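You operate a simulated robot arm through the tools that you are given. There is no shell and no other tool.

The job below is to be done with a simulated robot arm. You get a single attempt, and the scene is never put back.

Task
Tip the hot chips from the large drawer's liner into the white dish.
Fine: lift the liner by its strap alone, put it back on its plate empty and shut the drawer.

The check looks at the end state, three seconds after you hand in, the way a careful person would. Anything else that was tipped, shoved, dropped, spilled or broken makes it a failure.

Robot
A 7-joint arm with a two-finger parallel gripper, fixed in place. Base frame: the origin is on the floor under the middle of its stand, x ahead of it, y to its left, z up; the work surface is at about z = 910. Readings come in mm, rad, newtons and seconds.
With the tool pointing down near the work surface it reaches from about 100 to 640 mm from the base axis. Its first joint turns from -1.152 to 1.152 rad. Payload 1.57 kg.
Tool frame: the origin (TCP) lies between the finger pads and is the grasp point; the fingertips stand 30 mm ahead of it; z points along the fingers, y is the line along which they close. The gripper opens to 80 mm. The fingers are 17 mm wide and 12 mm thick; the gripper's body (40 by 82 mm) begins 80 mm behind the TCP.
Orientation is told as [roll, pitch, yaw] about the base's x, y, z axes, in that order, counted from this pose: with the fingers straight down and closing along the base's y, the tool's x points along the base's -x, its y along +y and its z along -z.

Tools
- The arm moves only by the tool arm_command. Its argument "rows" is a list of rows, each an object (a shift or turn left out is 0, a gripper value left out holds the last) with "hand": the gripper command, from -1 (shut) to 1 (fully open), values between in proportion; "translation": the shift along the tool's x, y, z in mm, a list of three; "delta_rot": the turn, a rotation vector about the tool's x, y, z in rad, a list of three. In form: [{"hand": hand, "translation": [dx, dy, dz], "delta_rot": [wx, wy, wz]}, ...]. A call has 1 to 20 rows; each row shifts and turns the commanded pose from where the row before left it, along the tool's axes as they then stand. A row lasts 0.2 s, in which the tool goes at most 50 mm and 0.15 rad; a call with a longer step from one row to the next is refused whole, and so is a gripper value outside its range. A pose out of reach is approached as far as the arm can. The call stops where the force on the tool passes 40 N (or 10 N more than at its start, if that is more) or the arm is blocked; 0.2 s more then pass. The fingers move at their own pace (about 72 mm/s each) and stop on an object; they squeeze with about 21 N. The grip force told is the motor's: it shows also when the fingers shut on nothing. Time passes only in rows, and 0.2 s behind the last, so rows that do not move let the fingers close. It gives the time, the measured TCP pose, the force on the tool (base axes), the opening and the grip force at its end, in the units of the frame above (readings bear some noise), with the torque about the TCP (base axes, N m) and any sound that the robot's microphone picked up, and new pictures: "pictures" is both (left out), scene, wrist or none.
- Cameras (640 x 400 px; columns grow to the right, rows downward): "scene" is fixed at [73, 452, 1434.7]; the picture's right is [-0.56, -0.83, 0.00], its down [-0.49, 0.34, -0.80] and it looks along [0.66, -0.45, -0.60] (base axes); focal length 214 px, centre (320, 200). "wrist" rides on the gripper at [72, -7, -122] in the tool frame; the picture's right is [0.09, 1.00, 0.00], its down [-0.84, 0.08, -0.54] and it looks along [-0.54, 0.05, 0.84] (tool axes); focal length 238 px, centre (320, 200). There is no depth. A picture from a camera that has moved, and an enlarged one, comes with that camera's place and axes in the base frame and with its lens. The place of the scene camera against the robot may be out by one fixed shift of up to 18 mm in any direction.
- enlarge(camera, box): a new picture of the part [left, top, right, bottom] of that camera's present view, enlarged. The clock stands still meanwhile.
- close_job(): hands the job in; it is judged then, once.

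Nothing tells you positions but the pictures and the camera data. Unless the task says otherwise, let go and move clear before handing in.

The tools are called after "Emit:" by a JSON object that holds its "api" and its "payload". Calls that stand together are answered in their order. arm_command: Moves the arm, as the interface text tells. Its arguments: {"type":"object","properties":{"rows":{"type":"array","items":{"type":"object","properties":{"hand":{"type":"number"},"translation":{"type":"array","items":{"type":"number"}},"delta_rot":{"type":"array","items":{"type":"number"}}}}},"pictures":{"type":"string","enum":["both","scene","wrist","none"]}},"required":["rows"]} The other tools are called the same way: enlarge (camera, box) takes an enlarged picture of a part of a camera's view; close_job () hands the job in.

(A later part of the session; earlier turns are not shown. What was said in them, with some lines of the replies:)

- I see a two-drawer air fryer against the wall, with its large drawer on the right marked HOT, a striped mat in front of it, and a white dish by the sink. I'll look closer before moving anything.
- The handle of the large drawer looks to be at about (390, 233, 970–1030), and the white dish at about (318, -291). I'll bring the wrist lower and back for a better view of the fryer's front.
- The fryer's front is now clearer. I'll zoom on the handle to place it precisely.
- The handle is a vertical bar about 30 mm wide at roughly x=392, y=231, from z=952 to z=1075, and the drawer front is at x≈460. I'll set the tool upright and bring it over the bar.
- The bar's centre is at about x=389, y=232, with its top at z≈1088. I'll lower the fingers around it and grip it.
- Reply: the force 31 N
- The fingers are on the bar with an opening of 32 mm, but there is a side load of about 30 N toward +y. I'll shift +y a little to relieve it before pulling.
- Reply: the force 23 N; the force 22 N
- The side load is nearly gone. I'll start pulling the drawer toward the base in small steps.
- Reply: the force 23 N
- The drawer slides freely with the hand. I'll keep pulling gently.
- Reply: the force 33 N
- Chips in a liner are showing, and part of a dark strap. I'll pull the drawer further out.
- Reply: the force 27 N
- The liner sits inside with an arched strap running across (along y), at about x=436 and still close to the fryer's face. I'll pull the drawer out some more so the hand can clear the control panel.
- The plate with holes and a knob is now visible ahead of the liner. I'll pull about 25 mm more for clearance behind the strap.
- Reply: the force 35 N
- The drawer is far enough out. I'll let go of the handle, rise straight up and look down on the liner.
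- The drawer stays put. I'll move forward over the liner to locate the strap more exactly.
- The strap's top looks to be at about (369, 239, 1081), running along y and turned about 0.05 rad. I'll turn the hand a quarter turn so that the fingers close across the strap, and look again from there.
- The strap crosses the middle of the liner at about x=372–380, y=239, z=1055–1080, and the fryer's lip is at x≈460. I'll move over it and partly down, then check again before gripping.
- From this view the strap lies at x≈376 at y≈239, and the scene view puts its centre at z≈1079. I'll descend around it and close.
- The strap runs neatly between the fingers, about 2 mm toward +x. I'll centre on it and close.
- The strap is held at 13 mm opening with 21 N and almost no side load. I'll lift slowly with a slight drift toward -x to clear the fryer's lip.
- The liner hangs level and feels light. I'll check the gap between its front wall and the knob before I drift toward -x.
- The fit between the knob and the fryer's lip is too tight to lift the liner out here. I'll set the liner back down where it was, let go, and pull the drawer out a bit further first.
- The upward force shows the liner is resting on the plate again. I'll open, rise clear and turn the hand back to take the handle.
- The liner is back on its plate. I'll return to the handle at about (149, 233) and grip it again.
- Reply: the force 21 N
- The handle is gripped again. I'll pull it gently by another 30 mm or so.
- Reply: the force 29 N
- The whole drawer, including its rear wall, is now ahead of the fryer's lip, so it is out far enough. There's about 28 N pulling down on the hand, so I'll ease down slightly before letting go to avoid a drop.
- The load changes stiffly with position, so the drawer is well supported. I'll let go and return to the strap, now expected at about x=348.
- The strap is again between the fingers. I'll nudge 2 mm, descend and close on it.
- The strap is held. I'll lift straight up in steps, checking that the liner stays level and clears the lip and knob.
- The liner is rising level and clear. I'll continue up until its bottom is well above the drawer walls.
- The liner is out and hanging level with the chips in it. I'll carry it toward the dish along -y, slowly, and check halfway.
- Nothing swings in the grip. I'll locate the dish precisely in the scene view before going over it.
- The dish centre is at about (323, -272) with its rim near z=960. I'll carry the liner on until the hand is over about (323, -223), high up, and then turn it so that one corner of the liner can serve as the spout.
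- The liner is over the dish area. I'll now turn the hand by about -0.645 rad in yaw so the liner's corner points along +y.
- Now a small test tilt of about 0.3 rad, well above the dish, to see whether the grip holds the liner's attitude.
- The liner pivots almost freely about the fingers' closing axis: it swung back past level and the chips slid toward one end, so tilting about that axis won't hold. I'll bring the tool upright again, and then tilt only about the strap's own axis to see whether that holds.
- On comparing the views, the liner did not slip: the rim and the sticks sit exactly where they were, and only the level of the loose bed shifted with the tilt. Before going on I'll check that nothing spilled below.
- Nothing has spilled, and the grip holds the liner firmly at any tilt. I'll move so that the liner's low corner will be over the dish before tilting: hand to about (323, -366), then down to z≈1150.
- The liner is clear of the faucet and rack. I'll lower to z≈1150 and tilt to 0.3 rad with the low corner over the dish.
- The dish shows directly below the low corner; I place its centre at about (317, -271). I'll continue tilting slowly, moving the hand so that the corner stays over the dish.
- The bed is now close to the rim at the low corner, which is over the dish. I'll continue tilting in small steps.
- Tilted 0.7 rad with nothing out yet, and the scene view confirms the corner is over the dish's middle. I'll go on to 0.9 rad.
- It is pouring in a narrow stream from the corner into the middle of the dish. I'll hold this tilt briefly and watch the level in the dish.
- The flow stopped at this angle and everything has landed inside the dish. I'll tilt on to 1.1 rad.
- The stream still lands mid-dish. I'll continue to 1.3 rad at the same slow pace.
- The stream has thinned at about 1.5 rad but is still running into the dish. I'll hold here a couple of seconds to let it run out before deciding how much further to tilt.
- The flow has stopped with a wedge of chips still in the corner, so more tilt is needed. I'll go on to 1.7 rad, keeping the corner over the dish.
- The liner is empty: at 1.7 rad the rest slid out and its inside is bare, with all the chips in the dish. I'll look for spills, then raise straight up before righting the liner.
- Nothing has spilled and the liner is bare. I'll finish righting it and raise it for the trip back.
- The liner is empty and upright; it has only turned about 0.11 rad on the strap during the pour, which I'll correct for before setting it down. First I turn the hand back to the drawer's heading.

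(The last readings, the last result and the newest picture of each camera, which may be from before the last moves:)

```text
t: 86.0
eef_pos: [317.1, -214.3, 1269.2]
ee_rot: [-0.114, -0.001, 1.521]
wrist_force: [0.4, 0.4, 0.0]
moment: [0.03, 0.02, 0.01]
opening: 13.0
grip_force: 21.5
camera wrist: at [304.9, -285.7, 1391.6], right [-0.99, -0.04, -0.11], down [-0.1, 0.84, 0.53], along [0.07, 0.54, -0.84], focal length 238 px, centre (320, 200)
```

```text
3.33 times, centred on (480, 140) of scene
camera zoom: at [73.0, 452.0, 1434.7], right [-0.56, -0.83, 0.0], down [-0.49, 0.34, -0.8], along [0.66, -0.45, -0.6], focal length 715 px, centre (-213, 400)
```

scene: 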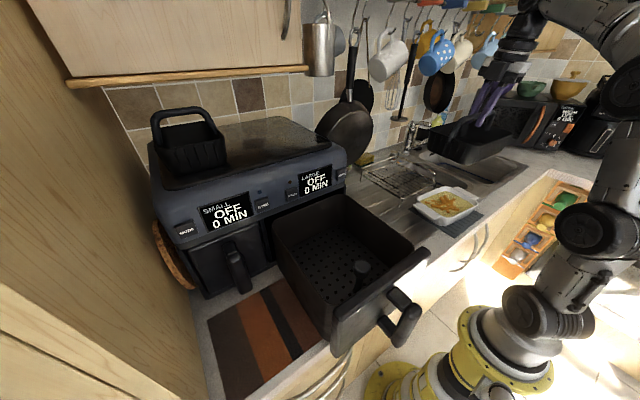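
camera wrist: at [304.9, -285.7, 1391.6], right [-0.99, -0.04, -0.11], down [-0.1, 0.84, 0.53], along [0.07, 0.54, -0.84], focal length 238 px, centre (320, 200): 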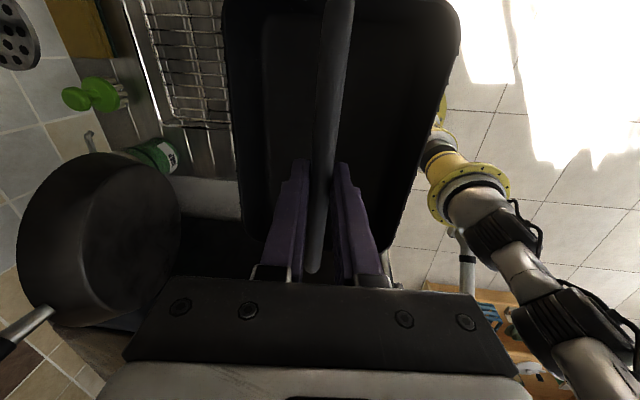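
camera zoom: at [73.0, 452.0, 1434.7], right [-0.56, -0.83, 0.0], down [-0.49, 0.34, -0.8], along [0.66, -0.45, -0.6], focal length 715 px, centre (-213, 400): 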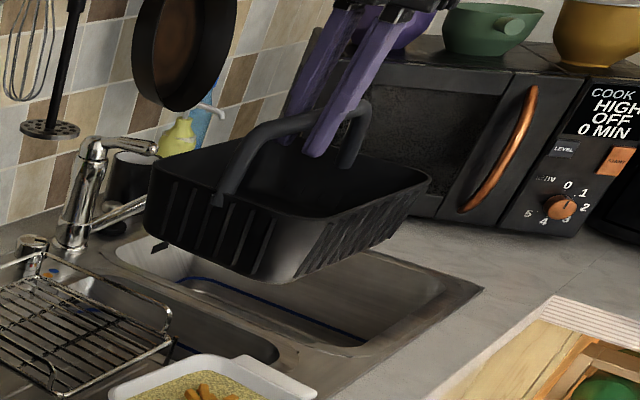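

The liner looks level again. I'll carry it back toward the drawer along +y.

Emit:
{"api": "arm_command", "payload": {"rows": [{"hand": -1, "translation": [-6, 0, 0]}, {"translation": [-14, 0, 0]}, {"translation": [-22, -0.5, 0]}, {"translation": [-28, -0.5, 0]}, {"translation": [-30, -0.5, 0]}, {"translation": [-30, -0.5, 0]}, {"translation": [-30, -0.5, 0]}, {"translation": [-30, -0.5, 0]}, {"translation": [-30, -0.5, 0]}, {"translation": [-30, -0.5, 0]}, {"translation": [-30, -0.5, 0]}, {"translation": [-30, -0.5, 0]}, {"translation": [-30, -0.5, 0]}, {"translation": [-30, -0.5, 0]}, {"translation": [-30, -0.5, 0]}, {"translation": [-25, -0.5, 0]}, {"translation": [-16, -0.5, 0]}, {"translation": [-8, 0, 0]}, {"translation": [-3, 0, 0]}, {"translation": [0, 0, 0]}], "pictures": "both"}}

Emit:
{"api": "enlarge", "payload": {"camera": "scene", "box": [250, 120, 420, 280]}}

Emit:
{"api": "enlarge", "payload": {"camera": "wrist", "box": [170, 0, 520, 290]}}

```text
t: 90.2
eef_pos: [346.4, 235.8, 1268.6]
ee_rot: [-0.114, 0.001, 1.52]
wrist_force: [0.8, -0.2, -0.3]
moment: [0.01, -0.01, -0.02]
opening: 13.1
grip_force: 21.4
camera wrist: at [334.2, 164.8, 1391.5], right [-0.99, -0.04, -0.11], down [-0.1, 0.84, 0.53], along [0.07, 0.54, -0.84], focal length 238 px, centre (320, 200)
```

scene: 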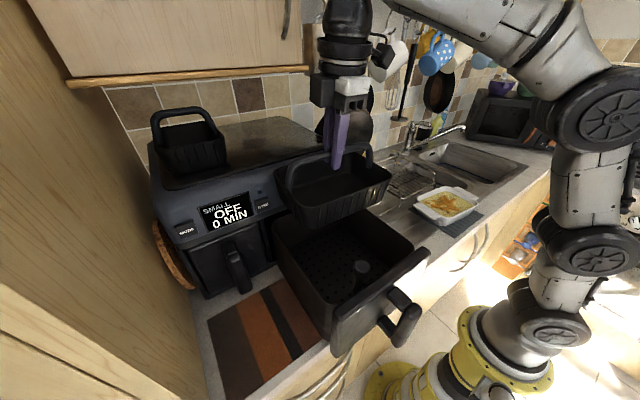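
wrist: 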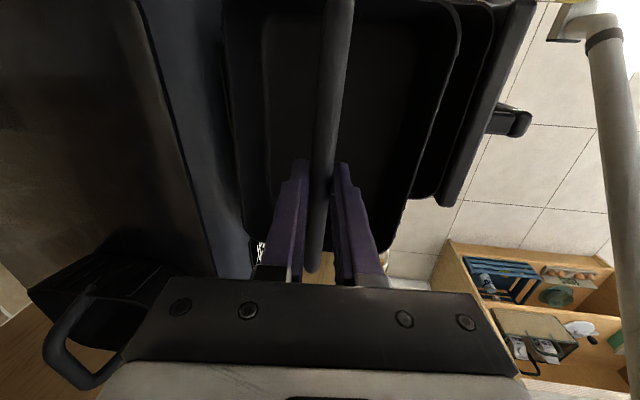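

```text
2.50 times, centred on (335, 200) of scene
camera zoom: at [73.0, 452.0, 1434.7], right [-0.56, -0.83, 0.0], down [-0.49, 0.34, -0.8], along [0.66, -0.45, -0.6], focal length 536 px, centre (282, 200)
```

zoom: 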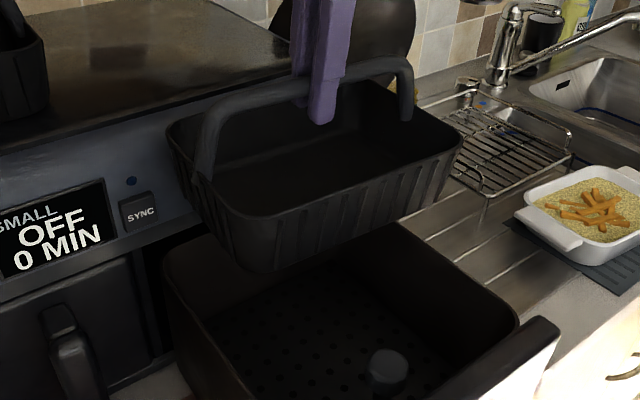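

```text
1.38 times, centred on (345, 145) of wrist
camera zoom: at [334.2, 164.8, 1391.5], right [-0.99, -0.04, -0.11], down [-0.1, 0.84, 0.53], along [0.07, 0.54, -0.84], focal length 329 px, centre (286, 276)
```

zoom: 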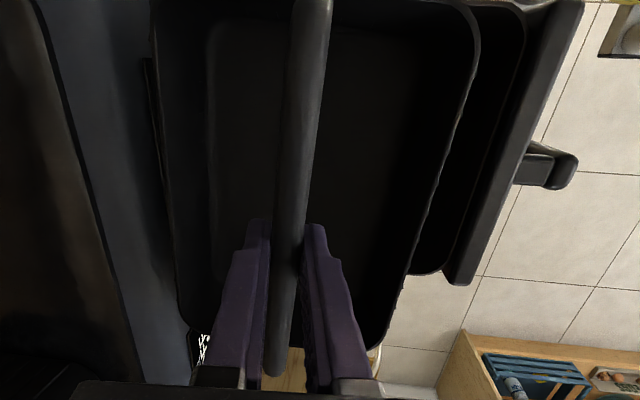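

The liner is back above the drawer and looks level. I'll lower it straight down into the drawer, stopping short of the plate to check.

Emit:
{"api": "arm_command", "payload": {"rows": [{"hand": -1, "translation": [0, 1.1, 10]}, {"translation": [0, 2, 18]}, {"translation": [0, 2, 18]}, {"translation": [0, 2, 18]}, {"translation": [0, 2, 18]}, {"translation": [0, 2, 18]}, {"translation": [0, 1.4, 12]}, {"translation": [0, 0.8, 7]}, {"translation": [0, 0, 0]}], "pictures": "both"}}

Emit:
{"api": "enlarge", "payload": {"camera": "scene", "box": [250, 150, 420, 310]}}

Emit:
{"api": "enlarge", "payload": {"camera": "wrist", "box": [170, 0, 520, 290]}}

```text
t: 92.2
eef_pos: [346.4, 238.0, 1149.1]
ee_rot: [-0.114, 0.0, 1.52]
wrist_force: [-0.6, 0.2, -0.6]
moment: [-0.04, 0.0, 0.03]
opening: 13.0
grip_force: 20.9
camera wrist: at [334.1, 166.7, 1270.9], right [-0.99, -0.04, -0.11], down [-0.1, 0.84, 0.53], along [0.07, 0.54, -0.84], focal length 238 px, centre (320, 200)
```

scene: 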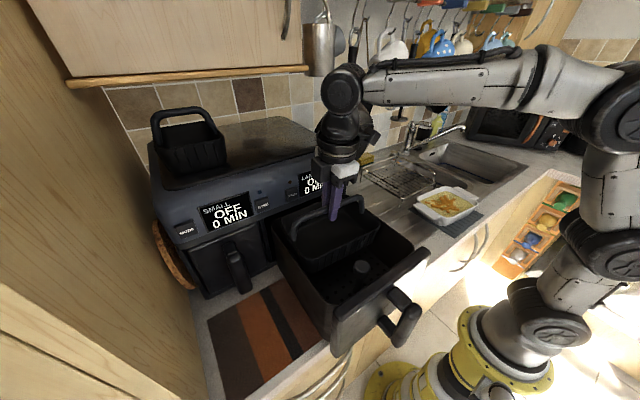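
wrist: 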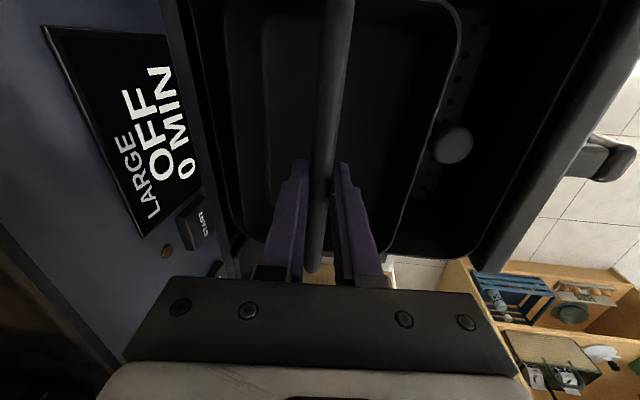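

```text
2.50 times, centred on (335, 230) of scene
camera zoom: at [73.0, 452.0, 1434.7], right [-0.56, -0.83, 0.0], down [-0.49, 0.34, -0.8], along [0.66, -0.45, -0.6], focal length 536 px, centre (282, 125)
```

zoom: 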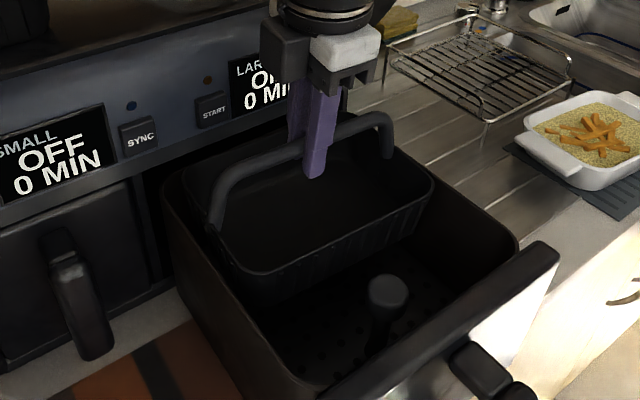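

```text
1.38 times, centred on (345, 145) of wrist
camera zoom: at [334.1, 166.7, 1270.9], right [-0.99, -0.04, -0.11], down [-0.1, 0.84, 0.53], along [0.07, 0.54, -0.84], focal length 329 px, centre (286, 276)
```

zoom: 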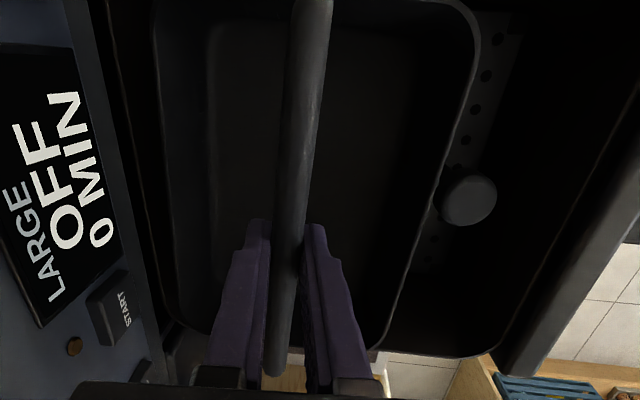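

It is going down cleanly between the knob and the rear wall. I'll lower on toward the plate, slower at the end.

Emit:
{"api": "arm_command", "payload": {"rows": [{"hand": -1, "translation": [0, 1.1, 10]}, {"translation": [0, 1.4, 12]}, {"translation": [0, 1.4, 12]}, {"translation": [0, 1.1, 10]}, {"translation": [0, 0.9, 8]}, {"translation": [0, 0.6, 5]}, {"translation": [0, 0.5, 4]}, {"translation": [0, 0, 0]}], "pictures": "both"}}

Emit:
{"api": "enlarge", "payload": {"camera": "scene", "box": [250, 150, 420, 310]}}

Emit:
{"api": "enlarge", "payload": {"camera": "wrist", "box": [170, 0, 520, 290]}}

```text
t: 94.0
eef_pos: [347.0, 237.3, 1088.3]
ee_rot: [-0.113, 0.001, 1.523]
wrist_force: [-1.1, -0.1, -1.3]
moment: [0.01, 0.04, 0.03]
opening: 13.0
grip_force: 20.9
camera wrist: at [334.5, 165.1, 1210.5], right [-0.99, -0.04, -0.11], down [-0.1, 0.84, 0.53], along [0.07, 0.54, -0.84], focal length 238 px, centre (320, 200)
```

scene: 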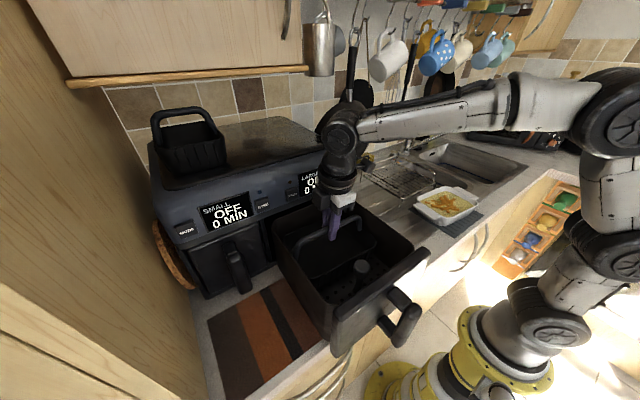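
wrist: 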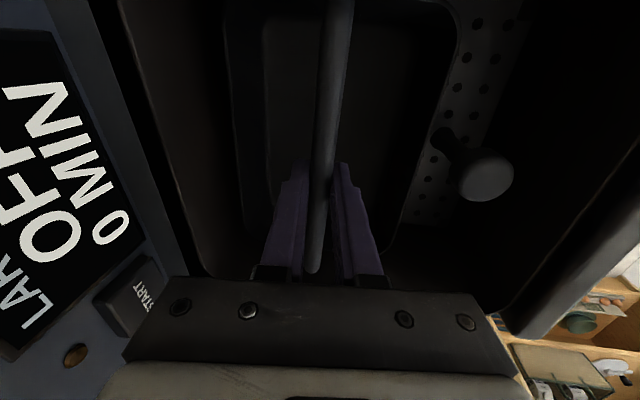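

```text
2.50 times, centred on (335, 230) of scene
camera zoom: at [73.0, 452.0, 1434.7], right [-0.56, -0.83, 0.0], down [-0.49, 0.34, -0.8], along [0.66, -0.45, -0.6], focal length 536 px, centre (282, 125)
```

zoom: 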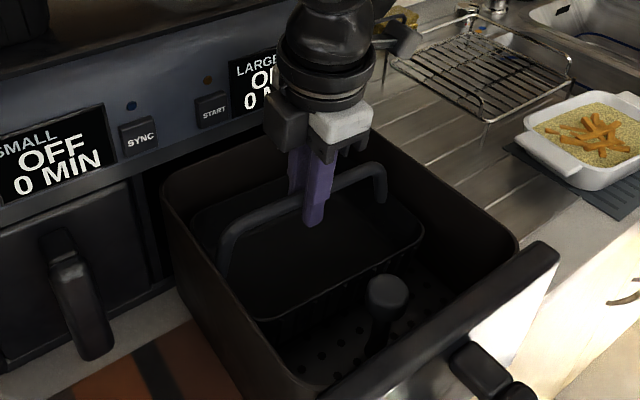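

```text
1.38 times, centred on (345, 145) of wrist
camera zoom: at [334.5, 165.1, 1210.5], right [-0.99, -0.04, -0.11], down [-0.1, 0.84, 0.53], along [0.07, 0.54, -0.84], focal length 329 px, centre (286, 276)
```

zoom: 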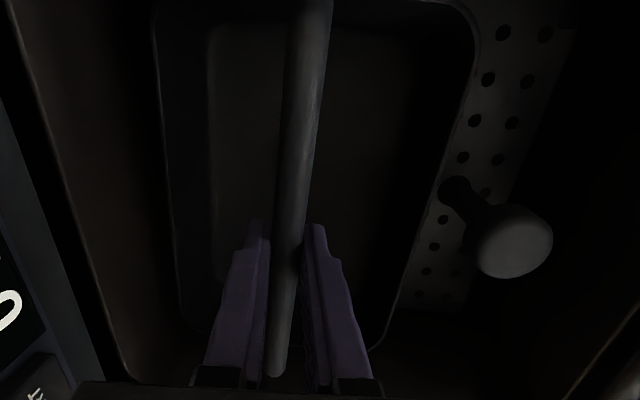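

About 12 mm remain to the plate. I'll lower in small steps and watch for contact.

Emit:
{"api": "arm_command", "payload": {"rows": [{"hand": -1, "translation": [0, 0.35, 3]}, {"translation": [0, 0.35, 3]}, {"translation": [0, 0.25, 2]}, {"translation": [0, 0, 0]}], "pictures": "none"}}

```text
t: 95.0
eef_pos: [348.4, 236.6, 1080.2]
ee_rot: [-0.115, 0.0, 1.521]
wrist_force: [-0.2, 0.5, 0.4]
moment: [-0.04, 0.01, -0.03]
opening: 13.0
grip_force: 21.2
```

Emit:
{"api": "arm_command", "payload": {"rows": [{"hand": -1, "translation": [0, 0.2, 1.5]}, {"translation": [0, 0.2, 1.5]}, {"translation": [0, 0.1, 1]}, {"translation": [0, 0, 0]}, {"translation": [0, 0, 0]}], "pictures": "wrist"}}

```text
t: 96.2
eef_pos: [347.7, 237.4, 1077.7]
ee_rot: [-0.117, -0.003, 1.522]
wrist_force: [1.7, 3.8, 12.5]
moment: [-0.04, -0.03, 0.06]
opening: 12.9
grip_force: 21.4
camera wrist: at [334.8, 165.7, 1199.9], right [-0.99, -0.04, -0.12], down [-0.1, 0.84, 0.53], along [0.08, 0.54, -0.84], focal length 238 px, centre (320, 200)
```

wrist: 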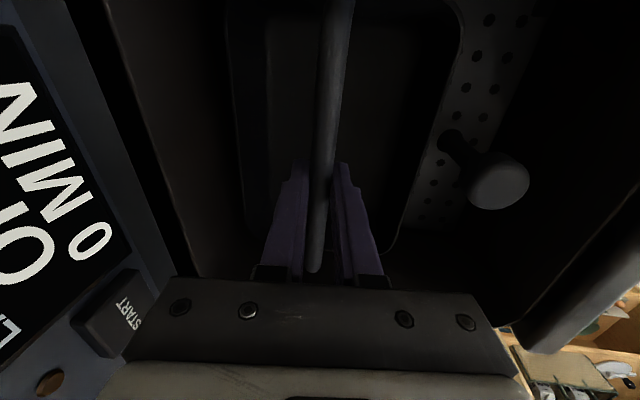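

Contact with the plate is clear (12.5 N up). I'll ease off slightly and open the fingers.

Emit:
{"api": "arm_command", "payload": {"rows": [{"hand": -1, "translation": [0, -0.1, -0.8]}, {"translation": [0, 0, 0]}, {"hand": -0.5}, {"hand": -0.2}, {"hand": 0.3}, {"hand": 1}, {"hand": 1}], "pictures": "both"}}

Emit:
{"api": "enlarge", "payload": {"camera": "scene", "box": [250, 150, 420, 310]}}

Emit:
{"api": "enlarge", "payload": {"camera": "wrist", "box": [170, 0, 520, 290]}}

```text
t: 97.8
eef_pos: [348.5, 237.5, 1077.8]
ee_rot: [-0.115, -0.001, 1.521]
wrist_force: [-0.2, 0.9, -0.2]
moment: [-0.02, 0.03, 0.01]
opening: 80.0
grip_force: 0.1
camera wrist: at [335.3, 165.4, 1199.7], right [-0.99, -0.04, -0.11], down [-0.1, 0.84, 0.53], along [0.07, 0.54, -0.84], focal length 238 px, centre (320, 200)
```

scene: 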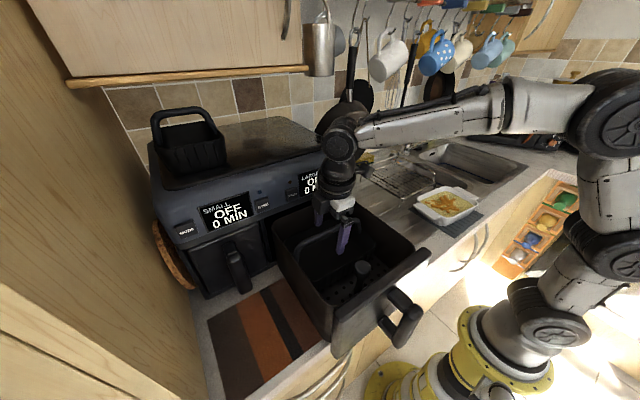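
wrist: 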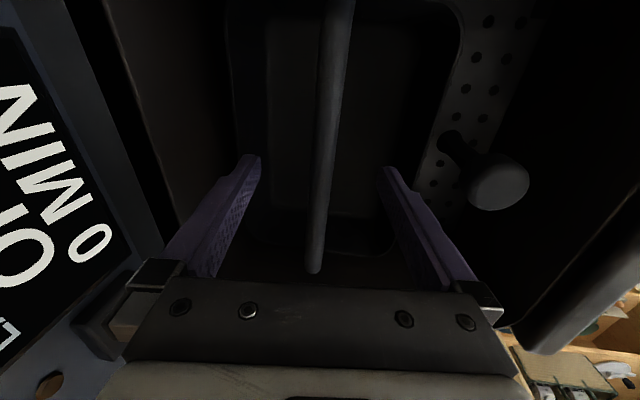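

```text
2.50 times, centred on (335, 230) of scene
camera zoom: at [73.0, 452.0, 1434.7], right [-0.56, -0.83, 0.0], down [-0.49, 0.34, -0.8], along [0.66, -0.45, -0.6], focal length 536 px, centre (282, 125)
```

zoom: 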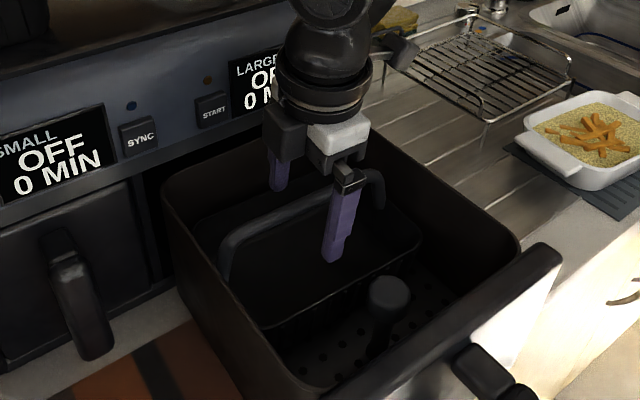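

```text
1.38 times, centred on (345, 145) of wrist
camera zoom: at [335.3, 165.4, 1199.7], right [-0.99, -0.04, -0.11], down [-0.1, 0.84, 0.53], along [0.07, 0.54, -0.84], focal length 329 px, centre (286, 276)
```

zoom: 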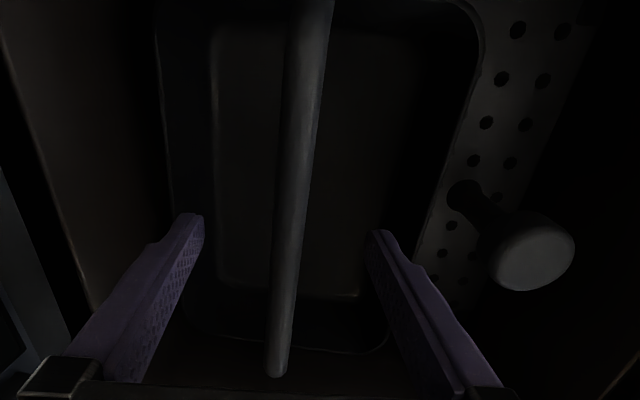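

The liner stands empty on its plate. I'll rise clear, straighten the tool and turn back toward the handle.

Emit:
{"api": "arm_command", "payload": {"rows": [{"hand": 1, "translation": [0, -2.3, -20]}, {"translation": [0, -4.6, -40]}, {"translation": [0, -5.1, -45]}, {"translation": [0, -3, -27]}, {"delta_rot": [-0.06, 0, 0]}, {"delta_rot": [-0.055, 0, 0]}, {"translation": [0, 40, 0], "delta_rot": [0, 0, 0.121]}, {"delta_rot": [0, 0, 0.14]}, {"delta_rot": [0, 0, 0.14]}, {"delta_rot": [0, 0, 0.14]}, {"delta_rot": [0, 0, 0.14]}, {"delta_rot": [0, 0, 0.14]}, {"delta_rot": [0, 0, 0.14]}, {"delta_rot": [0, 0, 0.14]}, {"delta_rot": [0, 0, 0.14]}, {"delta_rot": [0, 0, 0.14]}, {"delta_rot": [0, 0, 0.14]}, {"delta_rot": [0, 0, 0]}], "pictures": "both"}}

Emit:
{"api": "enlarge", "payload": {"camera": "scene", "box": [250, 150, 420, 310]}}

Emit:
{"api": "enlarge", "payload": {"camera": "wrist", "box": [180, 0, 470, 260]}}

```text
t: 101.6
eef_pos: [307.5, 237.0, 1209.6]
ee_rot: [0.001, -0.001, -0.002]
wrist_force: [-0.1, 0.8, -0.1]
moment: [-0.01, 0.0, -0.01]
opening: 80.0
grip_force: 0.0
camera wrist: at [233.8, 231.2, 1332.6], right [-0.09, 1.0, 0.0], down [0.84, 0.08, 0.54], along [0.54, 0.05, -0.84], focal length 238 px, centre (320, 200)
```

scene: 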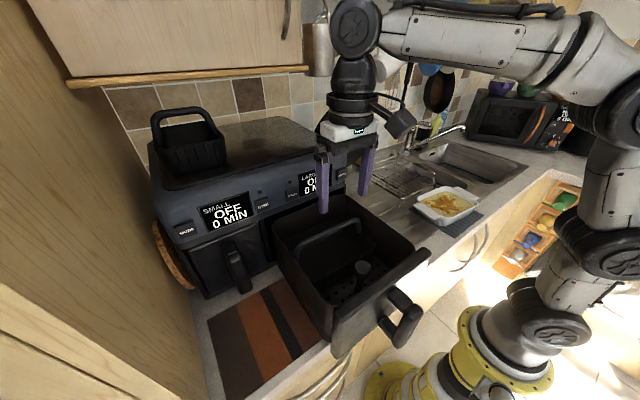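
wrist: 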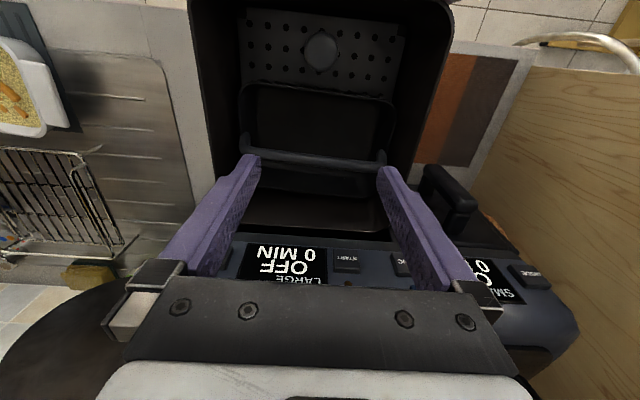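

```text
2.50 times, centred on (335, 230) of scene
camera zoom: at [73.0, 452.0, 1434.7], right [-0.56, -0.83, 0.0], down [-0.49, 0.34, -0.8], along [0.66, -0.45, -0.6], focal length 536 px, centre (282, 125)
```

zoom: 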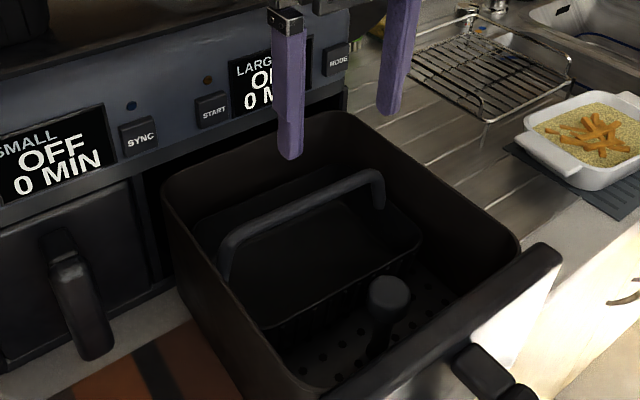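

```text
1.54 times, centred on (325, 130) of wrist
camera zoom: at [233.8, 231.2, 1332.6], right [-0.09, 1.0, 0.0], down [0.84, 0.08, 0.54], along [0.54, 0.05, -0.84], focal length 367 px, centre (312, 308)
```

zoom: 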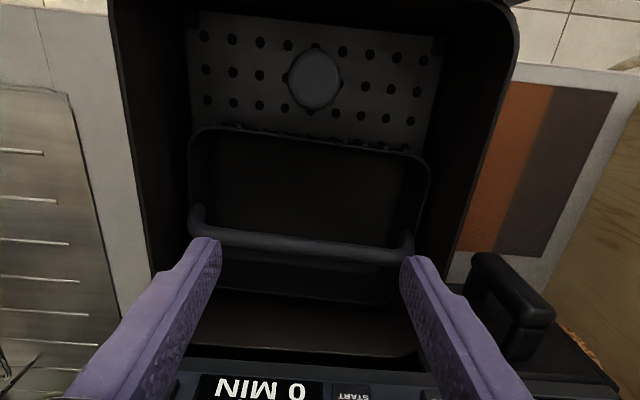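

The liner sits flat and empty on the plate. Next I go to the handle at about (120, 233) to shut the drawer.

Emit:
{"api": "arm_command", "payload": {"rows": [{"hand": 1, "translation": [40, -1, 0]}, {"translation": [45, -1, 0]}, {"translation": [45, -1, 0]}, {"translation": [40, -1, 0]}, {"translation": [17, 0, 0]}, {"translation": [0, 0, 40]}, {"translation": [0, 0, 40]}, {"translation": [0, 0, 40]}, {"translation": [0, 0, 44]}, {"translation": [0, 0, 0]}], "pictures": "both"}}

```text
t: 103.8
eef_pos: [119.9, 237.9, 1046.4]
ee_rot: [0.001, -0.001, 0.002]
wrist_force: [-0.2, 0.0, 0.3]
moment: [-0.01, 0.02, 0.02]
opening: 80.2
grip_force: 0.1
camera wrist: at [46.5, 231.0, 1169.4], right [-0.09, 1.0, 0.0], down [0.84, 0.08, 0.54], along [0.54, 0.05, -0.84], focal length 238 px, centre (320, 200)
```

scene: 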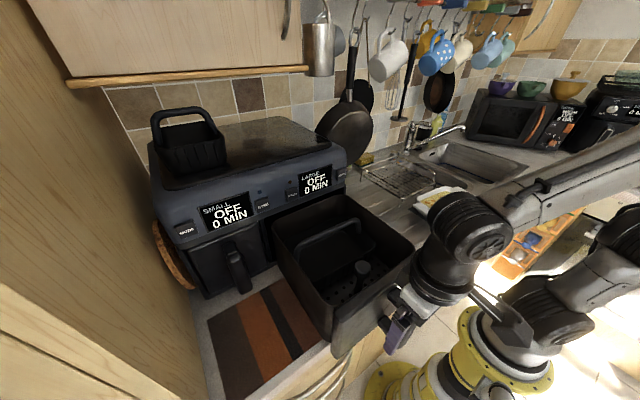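
wrist: 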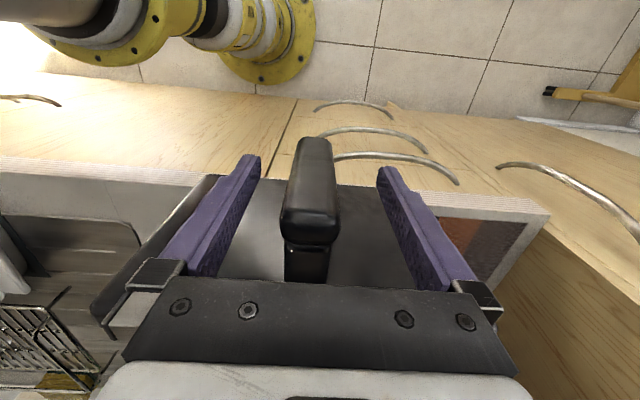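

Emit:
{"api": "arm_command", "payload": {"rows": [{"hand": 1, "translation": [0, -4.5, 0]}, {"hand": 1}, {"hand": -0.1}, {"hand": -0.1}, {"hand": -1}, {"hand": -1}, {"hand": -1}], "pictures": "none"}}

```text
t: 105.4
eef_pos: [120.8, 231.6, 1048.4]
ee_rot: [0.003, -0.002, 0.001]
wrist_force: [-0.5, 11.4, -2.2]
moment: [-1.01, 0.04, -0.04]
opening: 31.9
grip_force: 40.8
```

The handle is held. I'll push the drawer gently back in.

Emit:
{"api": "arm_command", "payload": {"rows": [{"hand": -1, "translation": [-2, 0.5, 0]}, {"translation": [-4, 0.5, 0]}, {"translation": [-6, 0, 0]}, {"translation": [-8, 0, 0]}, {"translation": [-8, 0, 0]}, {"translation": [-8, 0, 0]}, {"translation": [-8, 0, 0]}, {"translation": [-8, 0, 0]}, {"translation": [-8, 0, 0]}, {"translation": [-8, 0, 0]}, {"translation": [-8, 0, 0]}, {"translation": [-6, 0, 0]}, {"translation": [-4, 0, 0]}, {"translation": [-2, 0, 0]}], "pictures": "both"}}

Emit:
{"api": "enlarge", "payload": {"camera": "scene", "box": [240, 150, 410, 310]}}

```text
t: 108.4
eef_pos: [208.1, 233.8, 1047.7]
ee_rot: [0.001, 0.001, 0.0]
wrist_force: [-2.0, 21.7, 12.5]
moment: [-1.22, -0.27, 0.04]
opening: 32.0
grip_force: 40.3
camera wrist: at [134.8, 226.2, 1168.9], right [-0.09, 1.0, 0.0], down [0.84, 0.08, 0.54], along [0.54, 0.05, -0.84], focal length 238 px, centre (320, 200)
```

scene: 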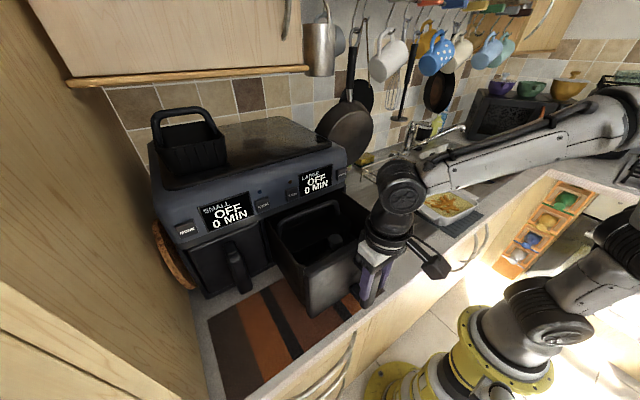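
wrist: 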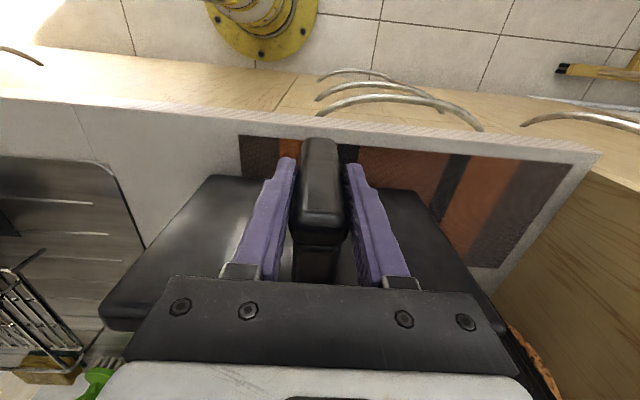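

```text
2.50 times, centred on (325, 230) of scene
camera zoom: at [72.8, 452.6, 1434.5], right [-0.56, -0.83, 0.0], down [-0.49, 0.34, -0.8], along [0.66, -0.45, -0.6], focal length 536 px, centre (308, 125)
```

zoom: 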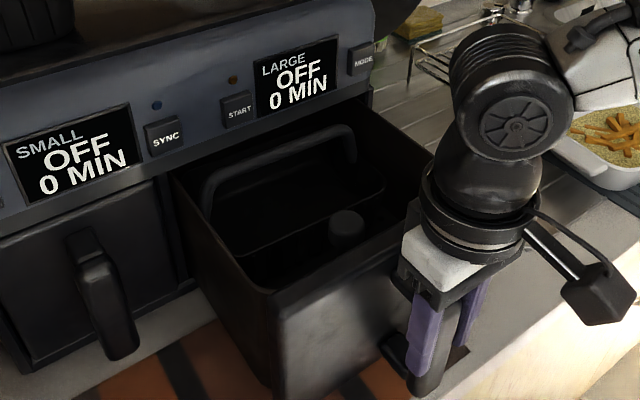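

The drawer slides in smoothly and the liner rides with it. I'll keep pushing.

Emit:
{"api": "arm_command", "payload": {"rows": [{"hand": -1, "translation": [-3, 0.5, 0]}, {"translation": [-6, 0.5, 0]}, {"translation": [-8, 0, 0]}, {"translation": [-9, 0, 0]}, {"translation": [-9, 0, 0]}, {"translation": [-9, 0, 0]}, {"translation": [-9, 0, 0]}, {"translation": [-9, 0, 0]}, {"translation": [-9, 0, 0]}, {"translation": [-9, 0, 0]}, {"translation": [-9, 0, 0]}, {"translation": [-7, 0, 0]}, {"translation": [-4, 0, 0]}], "pictures": "both"}}

Emit:
{"api": "enlarge", "payload": {"camera": "scene", "box": [240, 150, 410, 310]}}

```text
t: 111.2
eef_pos: [306.3, 234.1, 1046.5]
ee_rot: [0.003, -0.001, 0.002]
wrist_force: [-1.7, 30.7, 10.4]
moment: [-2.32, 1.05, -0.1]
opening: 32.0
grip_force: 40.0
camera wrist: at [233.6, 225.8, 1168.8], right [-0.09, 1.0, 0.0], down [0.84, 0.08, 0.54], along [0.54, 0.05, -0.84], focal length 238 px, centre (320, 200)
```

scene: 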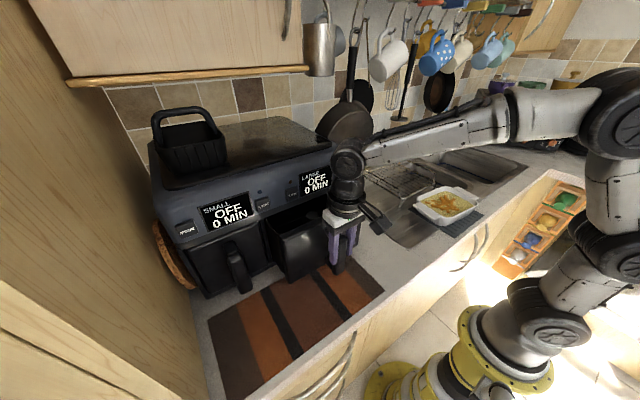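
wrist: 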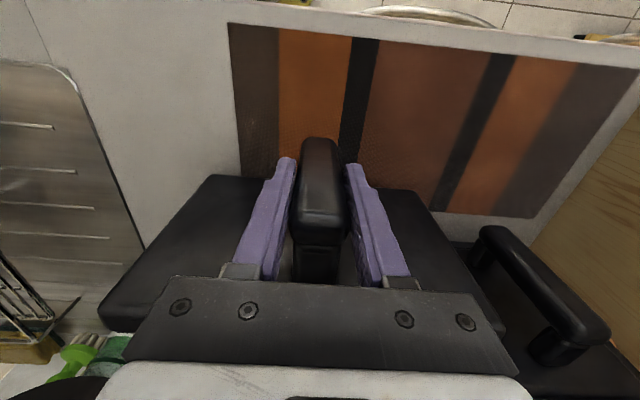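

```text
2.50 times, centred on (325, 230) of scene
camera zoom: at [72.9, 452.9, 1434.4], right [-0.56, -0.83, 0.0], down [-0.49, 0.34, -0.8], along [0.66, -0.45, -0.6], focal length 536 px, centre (308, 125)
```

zoom: 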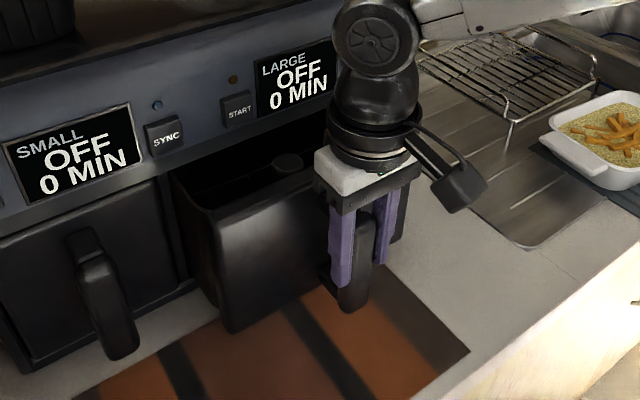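

Emit:
{"api": "arm_command", "payload": {"rows": [{"hand": -1, "translation": [-3, 1, 0]}, {"translation": [-6, 0.5, 0]}, {"translation": [-8, 0, 0]}, {"translation": [-9, 0, 0]}, {"translation": [-9, 0, 0]}, {"translation": [-9, 0, 0]}, {"translation": [-9, 0, 0]}, {"translation": [-8, 0, 0]}, {"translation": [-6, 0, 0]}, {"translation": [-5, 0, 0]}, {"translation": [-4, 0, 0]}], "pictures": "both"}}

Emit:
{"api": "enlarge", "payload": {"camera": "scene", "box": [240, 150, 410, 310]}}

```text
t: 113.6
eef_pos: [383.4, 231.6, 1046.3]
ee_rot: [-0.002, 0.001, 0.001]
wrist_force: [2.2, -9.6, 11.8]
moment: [1.43, -0.71, 0.1]
opening: 31.7
grip_force: 40.6
camera wrist: at [310.7, 226.6, 1168.8], right [-0.09, 1.0, 0.0], down [0.84, 0.08, 0.54], along [0.54, 0.05, -0.84], focal length 238 px, centre (320, 200)
```

scene: 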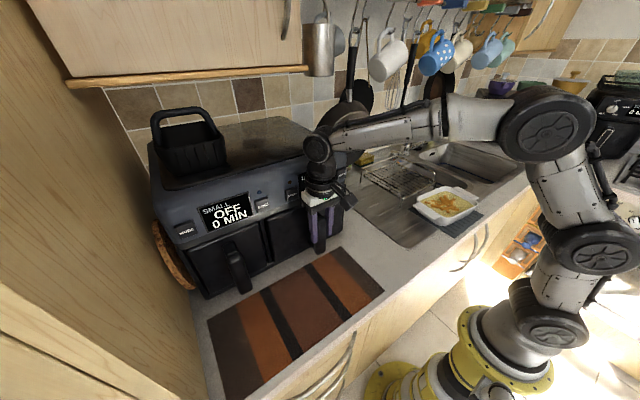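
wrist: 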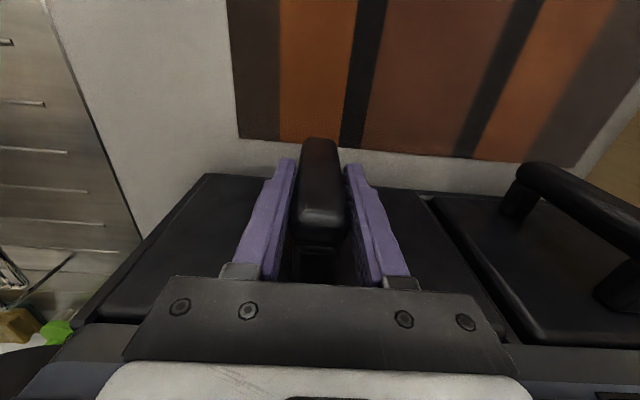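

```text
2.50 times, centred on (325, 230) of scene
camera zoom: at [72.9, 451.6, 1434.8], right [-0.56, -0.83, 0.0], down [-0.49, 0.34, -0.8], along [0.66, -0.45, -0.6], focal length 536 px, centre (308, 125)
```

zoom: 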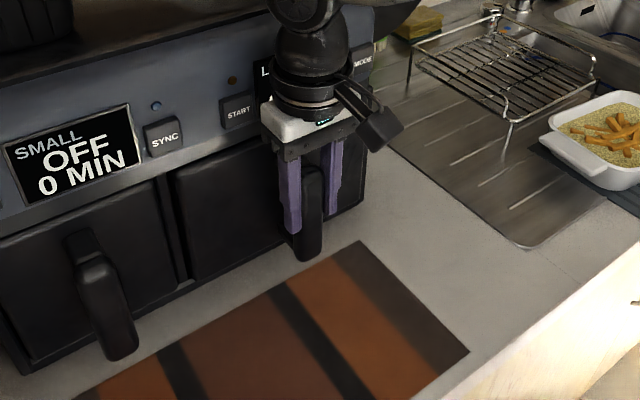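

Nearly shut. I'll push the last few millimetres in small steps until I feel the stop.

Emit:
{"api": "arm_command", "payload": {"rows": [{"hand": -1, "translation": [-2, -0.5, 0]}, {"translation": [-2, 0, 0]}, {"translation": [-1, 0, 0]}, {"translation": [0, 0, 0]}], "pictures": "none"}}

```text
t: 114.6
eef_pos: [389.0, 232.1, 1046.7]
ee_rot: [0.0, 0.006, 0.001]
wrist_force: [-6.2, -17.3, 6.1]
moment: [1.74, -0.6, -0.2]
opening: 31.9
grip_force: 40.8
```

Emit:
{"api": "arm_command", "payload": {"rows": [{"hand": -1, "translation": [-1.5, -0.5, 0]}, {"translation": [-1.5, 0, 0]}, {"translation": [0, 0, 0]}], "pictures": "wrist"}}

```text
t: 115.4
eef_pos: [389.3, 232.3, 1047.8]
ee_rot: [0.001, 0.011, 0.001]
wrist_force: [-28.3, -8.0, 4.5]
moment: [1.91, 0.02, -0.28]
opening: 31.7
grip_force: 40.8
camera wrist: at [317.1, 226.4, 1169.2], right [-0.09, 1.0, 0.0], down [0.84, 0.08, 0.53], along [0.53, 0.05, -0.85], focal length 238 px, centre (320, 200)
```

wrist: 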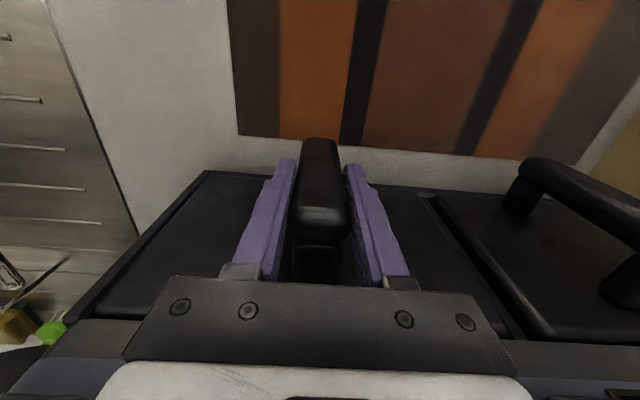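

The stop is solid (28 N at x=389), so the drawer is shut. I'll relax that push, open the fingers and rise straight up.

Emit:
{"api": "arm_command", "payload": {"rows": [{"hand": -1, "translation": [1.5, 0, 0]}, {"hand": -1}, {"hand": 0.2}, {"hand": 1}, {"hand": 1}, {"hand": 1, "translation": [0, 0, -20]}, {"translation": [0, 0, -40]}, {"translation": [0, 0, -45]}, {"translation": [20, 0, -40]}, {"translation": [45, 0, -20]}, {"translation": [45, 0, 0]}, {"translation": [45, 0, 0]}, {"translation": [0, 0, 0]}], "pictures": "both"}}

Emit:
{"api": "enlarge", "payload": {"camera": "scene", "box": [140, 90, 380, 310]}}

Emit:
{"api": "enlarge", "payload": {"camera": "wrist", "box": [200, 60, 460, 300]}}

Emit:
{"api": "enlarge", "payload": {"camera": "scene", "box": [380, 150, 520, 250]}}

```text
t: 118.2
eef_pos: [233.0, 232.7, 1210.6]
ee_rot: [0.0, 0.0, 0.0]
wrist_force: [-0.3, -0.2, -0.5]
moment: [0.01, -0.01, 0.0]
opening: 79.7
grip_force: 0.0
camera wrist: at [161.1, 225.9, 1333.7], right [-0.09, 1.0, 0.0], down [0.84, 0.08, 0.54], along [0.54, 0.05, -0.84], focal length 238 px, centre (320, 200)
```

scene: 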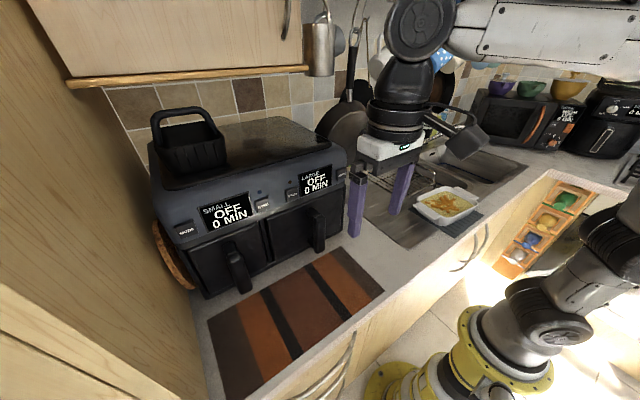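
wrist: 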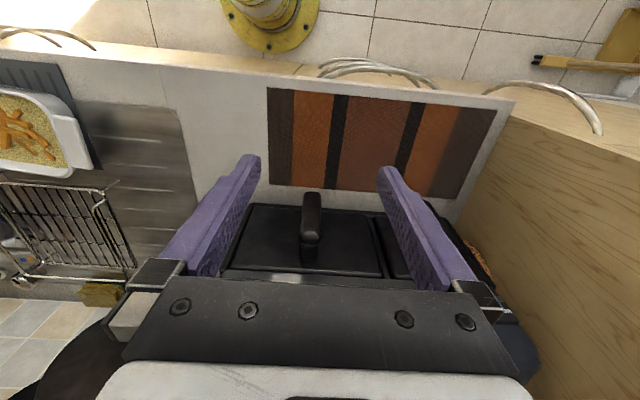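

```text
1.82 times, centred on (260, 200) of scene
camera zoom: at [73.0, 452.0, 1434.7], right [-0.56, -0.83, 0.0], down [-0.49, 0.34, -0.8], along [0.66, -0.45, -0.6], focal length 390 px, centre (429, 200)
```

zoom: 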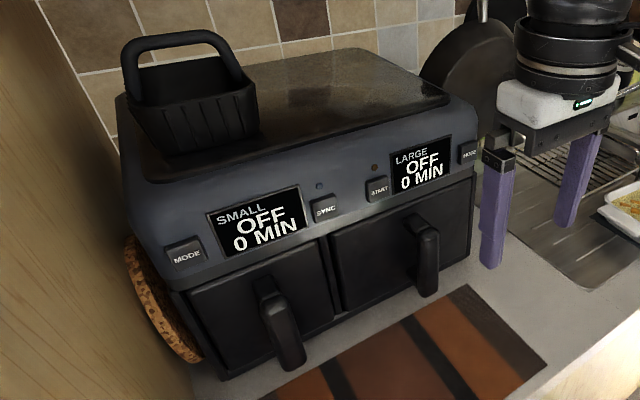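

```text
1.67 times, centred on (330, 180) of wrist
camera zoom: at [161.1, 225.9, 1333.7], right [-0.09, 1.0, 0.0], down [0.84, 0.08, 0.54], along [0.54, 0.05, -0.84], focal length 397 px, centre (303, 233)
```

zoom: 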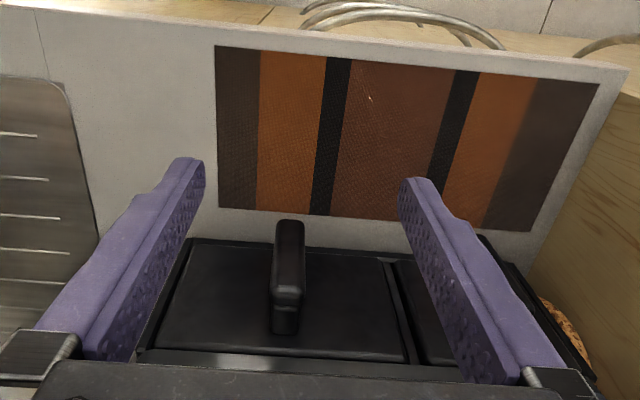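

```text
4.00 times, centred on (450, 200) of scene
camera zoom: at [73.0, 452.0, 1434.7], right [-0.56, -0.83, 0.0], down [-0.49, 0.34, -0.8], along [0.66, -0.45, -0.6], focal length 858 px, centre (-200, 200)
```

zoom: 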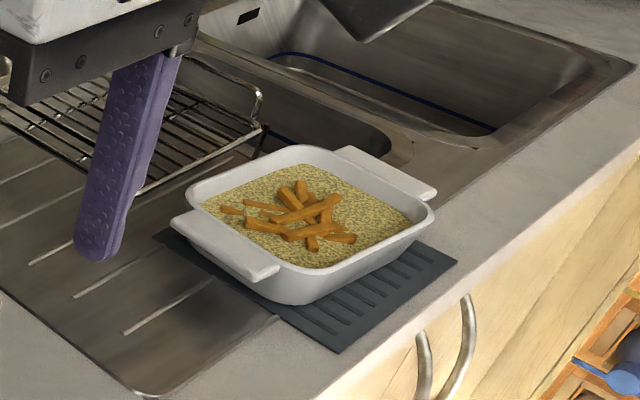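

The drawer is flush again and the chips are in the dish. I noticed a tiny bright speck on the mat, so I'll check that and the surroundings before handing in.

Emit:
{"api": "enlarge", "payload": {"camera": "wrist", "box": [320, 95, 400, 145]}}

Emit:
{"api": "enlarge", "payload": {"camera": "scene", "box": [210, 240, 390, 390]}}

Emit:
{"api": "enlarge", "payload": {"camera": "wrist", "box": [0, 40, 200, 300]}}

```text
8.00 times, centred on (360, 120) of wrist
camera zoom: at [161.1, 225.9, 1333.7], right [-0.09, 1.0, 0.0], down [0.84, 0.08, 0.54], along [0.54, 0.05, -0.84], focal length 1907 px, centre (0, 840)
```

zoom: 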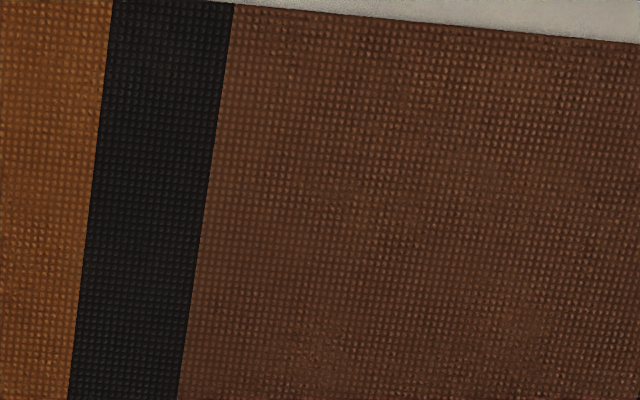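

```text
2.67 times, centred on (300, 315) of scene
camera zoom: at [73.0, 452.0, 1434.7], right [-0.56, -0.83, 0.0], down [-0.49, 0.34, -0.8], along [0.66, -0.45, -0.6], focal length 572 px, centre (373, -107)
```

zoom: 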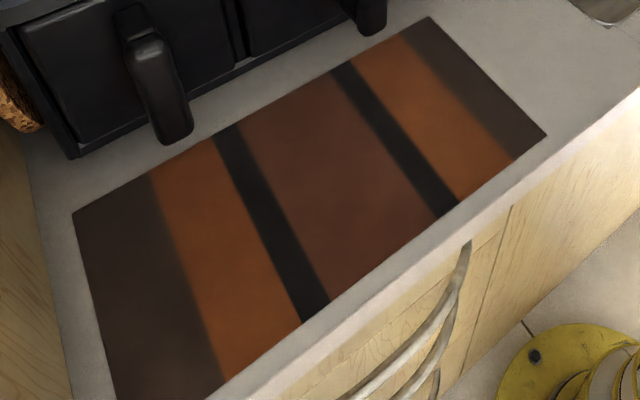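

```text
1.54 times, centred on (100, 170) of wrist
camera zoom: at [161.1, 225.9, 1333.7], right [-0.09, 1.0, 0.0], down [0.84, 0.08, 0.54], along [0.54, 0.05, -0.84], focal length 367 px, centre (658, 246)
```

zoom: 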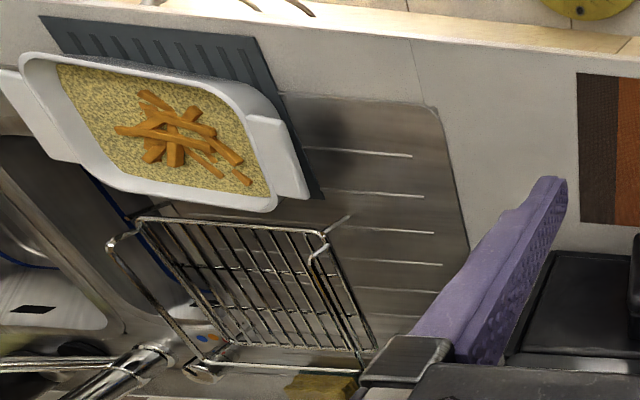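

The mat, drainer and worktop are clean; the speck was only a picture artefact. The chips are in the white dish, the empty liner is back on its plate, the drawer is pushed to its stop and the hand is clear, so I'm handing the job in.

Emit:
{"api": "close_job", "payload": {}}

```text
The job is handed in.
```

The job is handed in. The chips are in the white dish, the empty liner is back on its plate, and the large drawer is shut against its stop.

- **Liner:** I held it by the strap alone the whole time. It turned slightly on the strap while pouring. I corrected that before setting it down, and it stood flat on the plate. I couldn't see it once the drawer was closed.
- **Spills:** in the last pictures the mat, drainer and worktop were clean, and nothing else looked moved.
- **Display:** the large drawer's screen read HOT at the start and went to OFF once I had pulled the drawer out. It still reads OFF with the drawer shut. I pressed no buttons.
- **First lift:** I lifted the liner a little, set it back down, and pulled the drawer out further because it didn't clear the fryer's front edge. Nothing spilled then.
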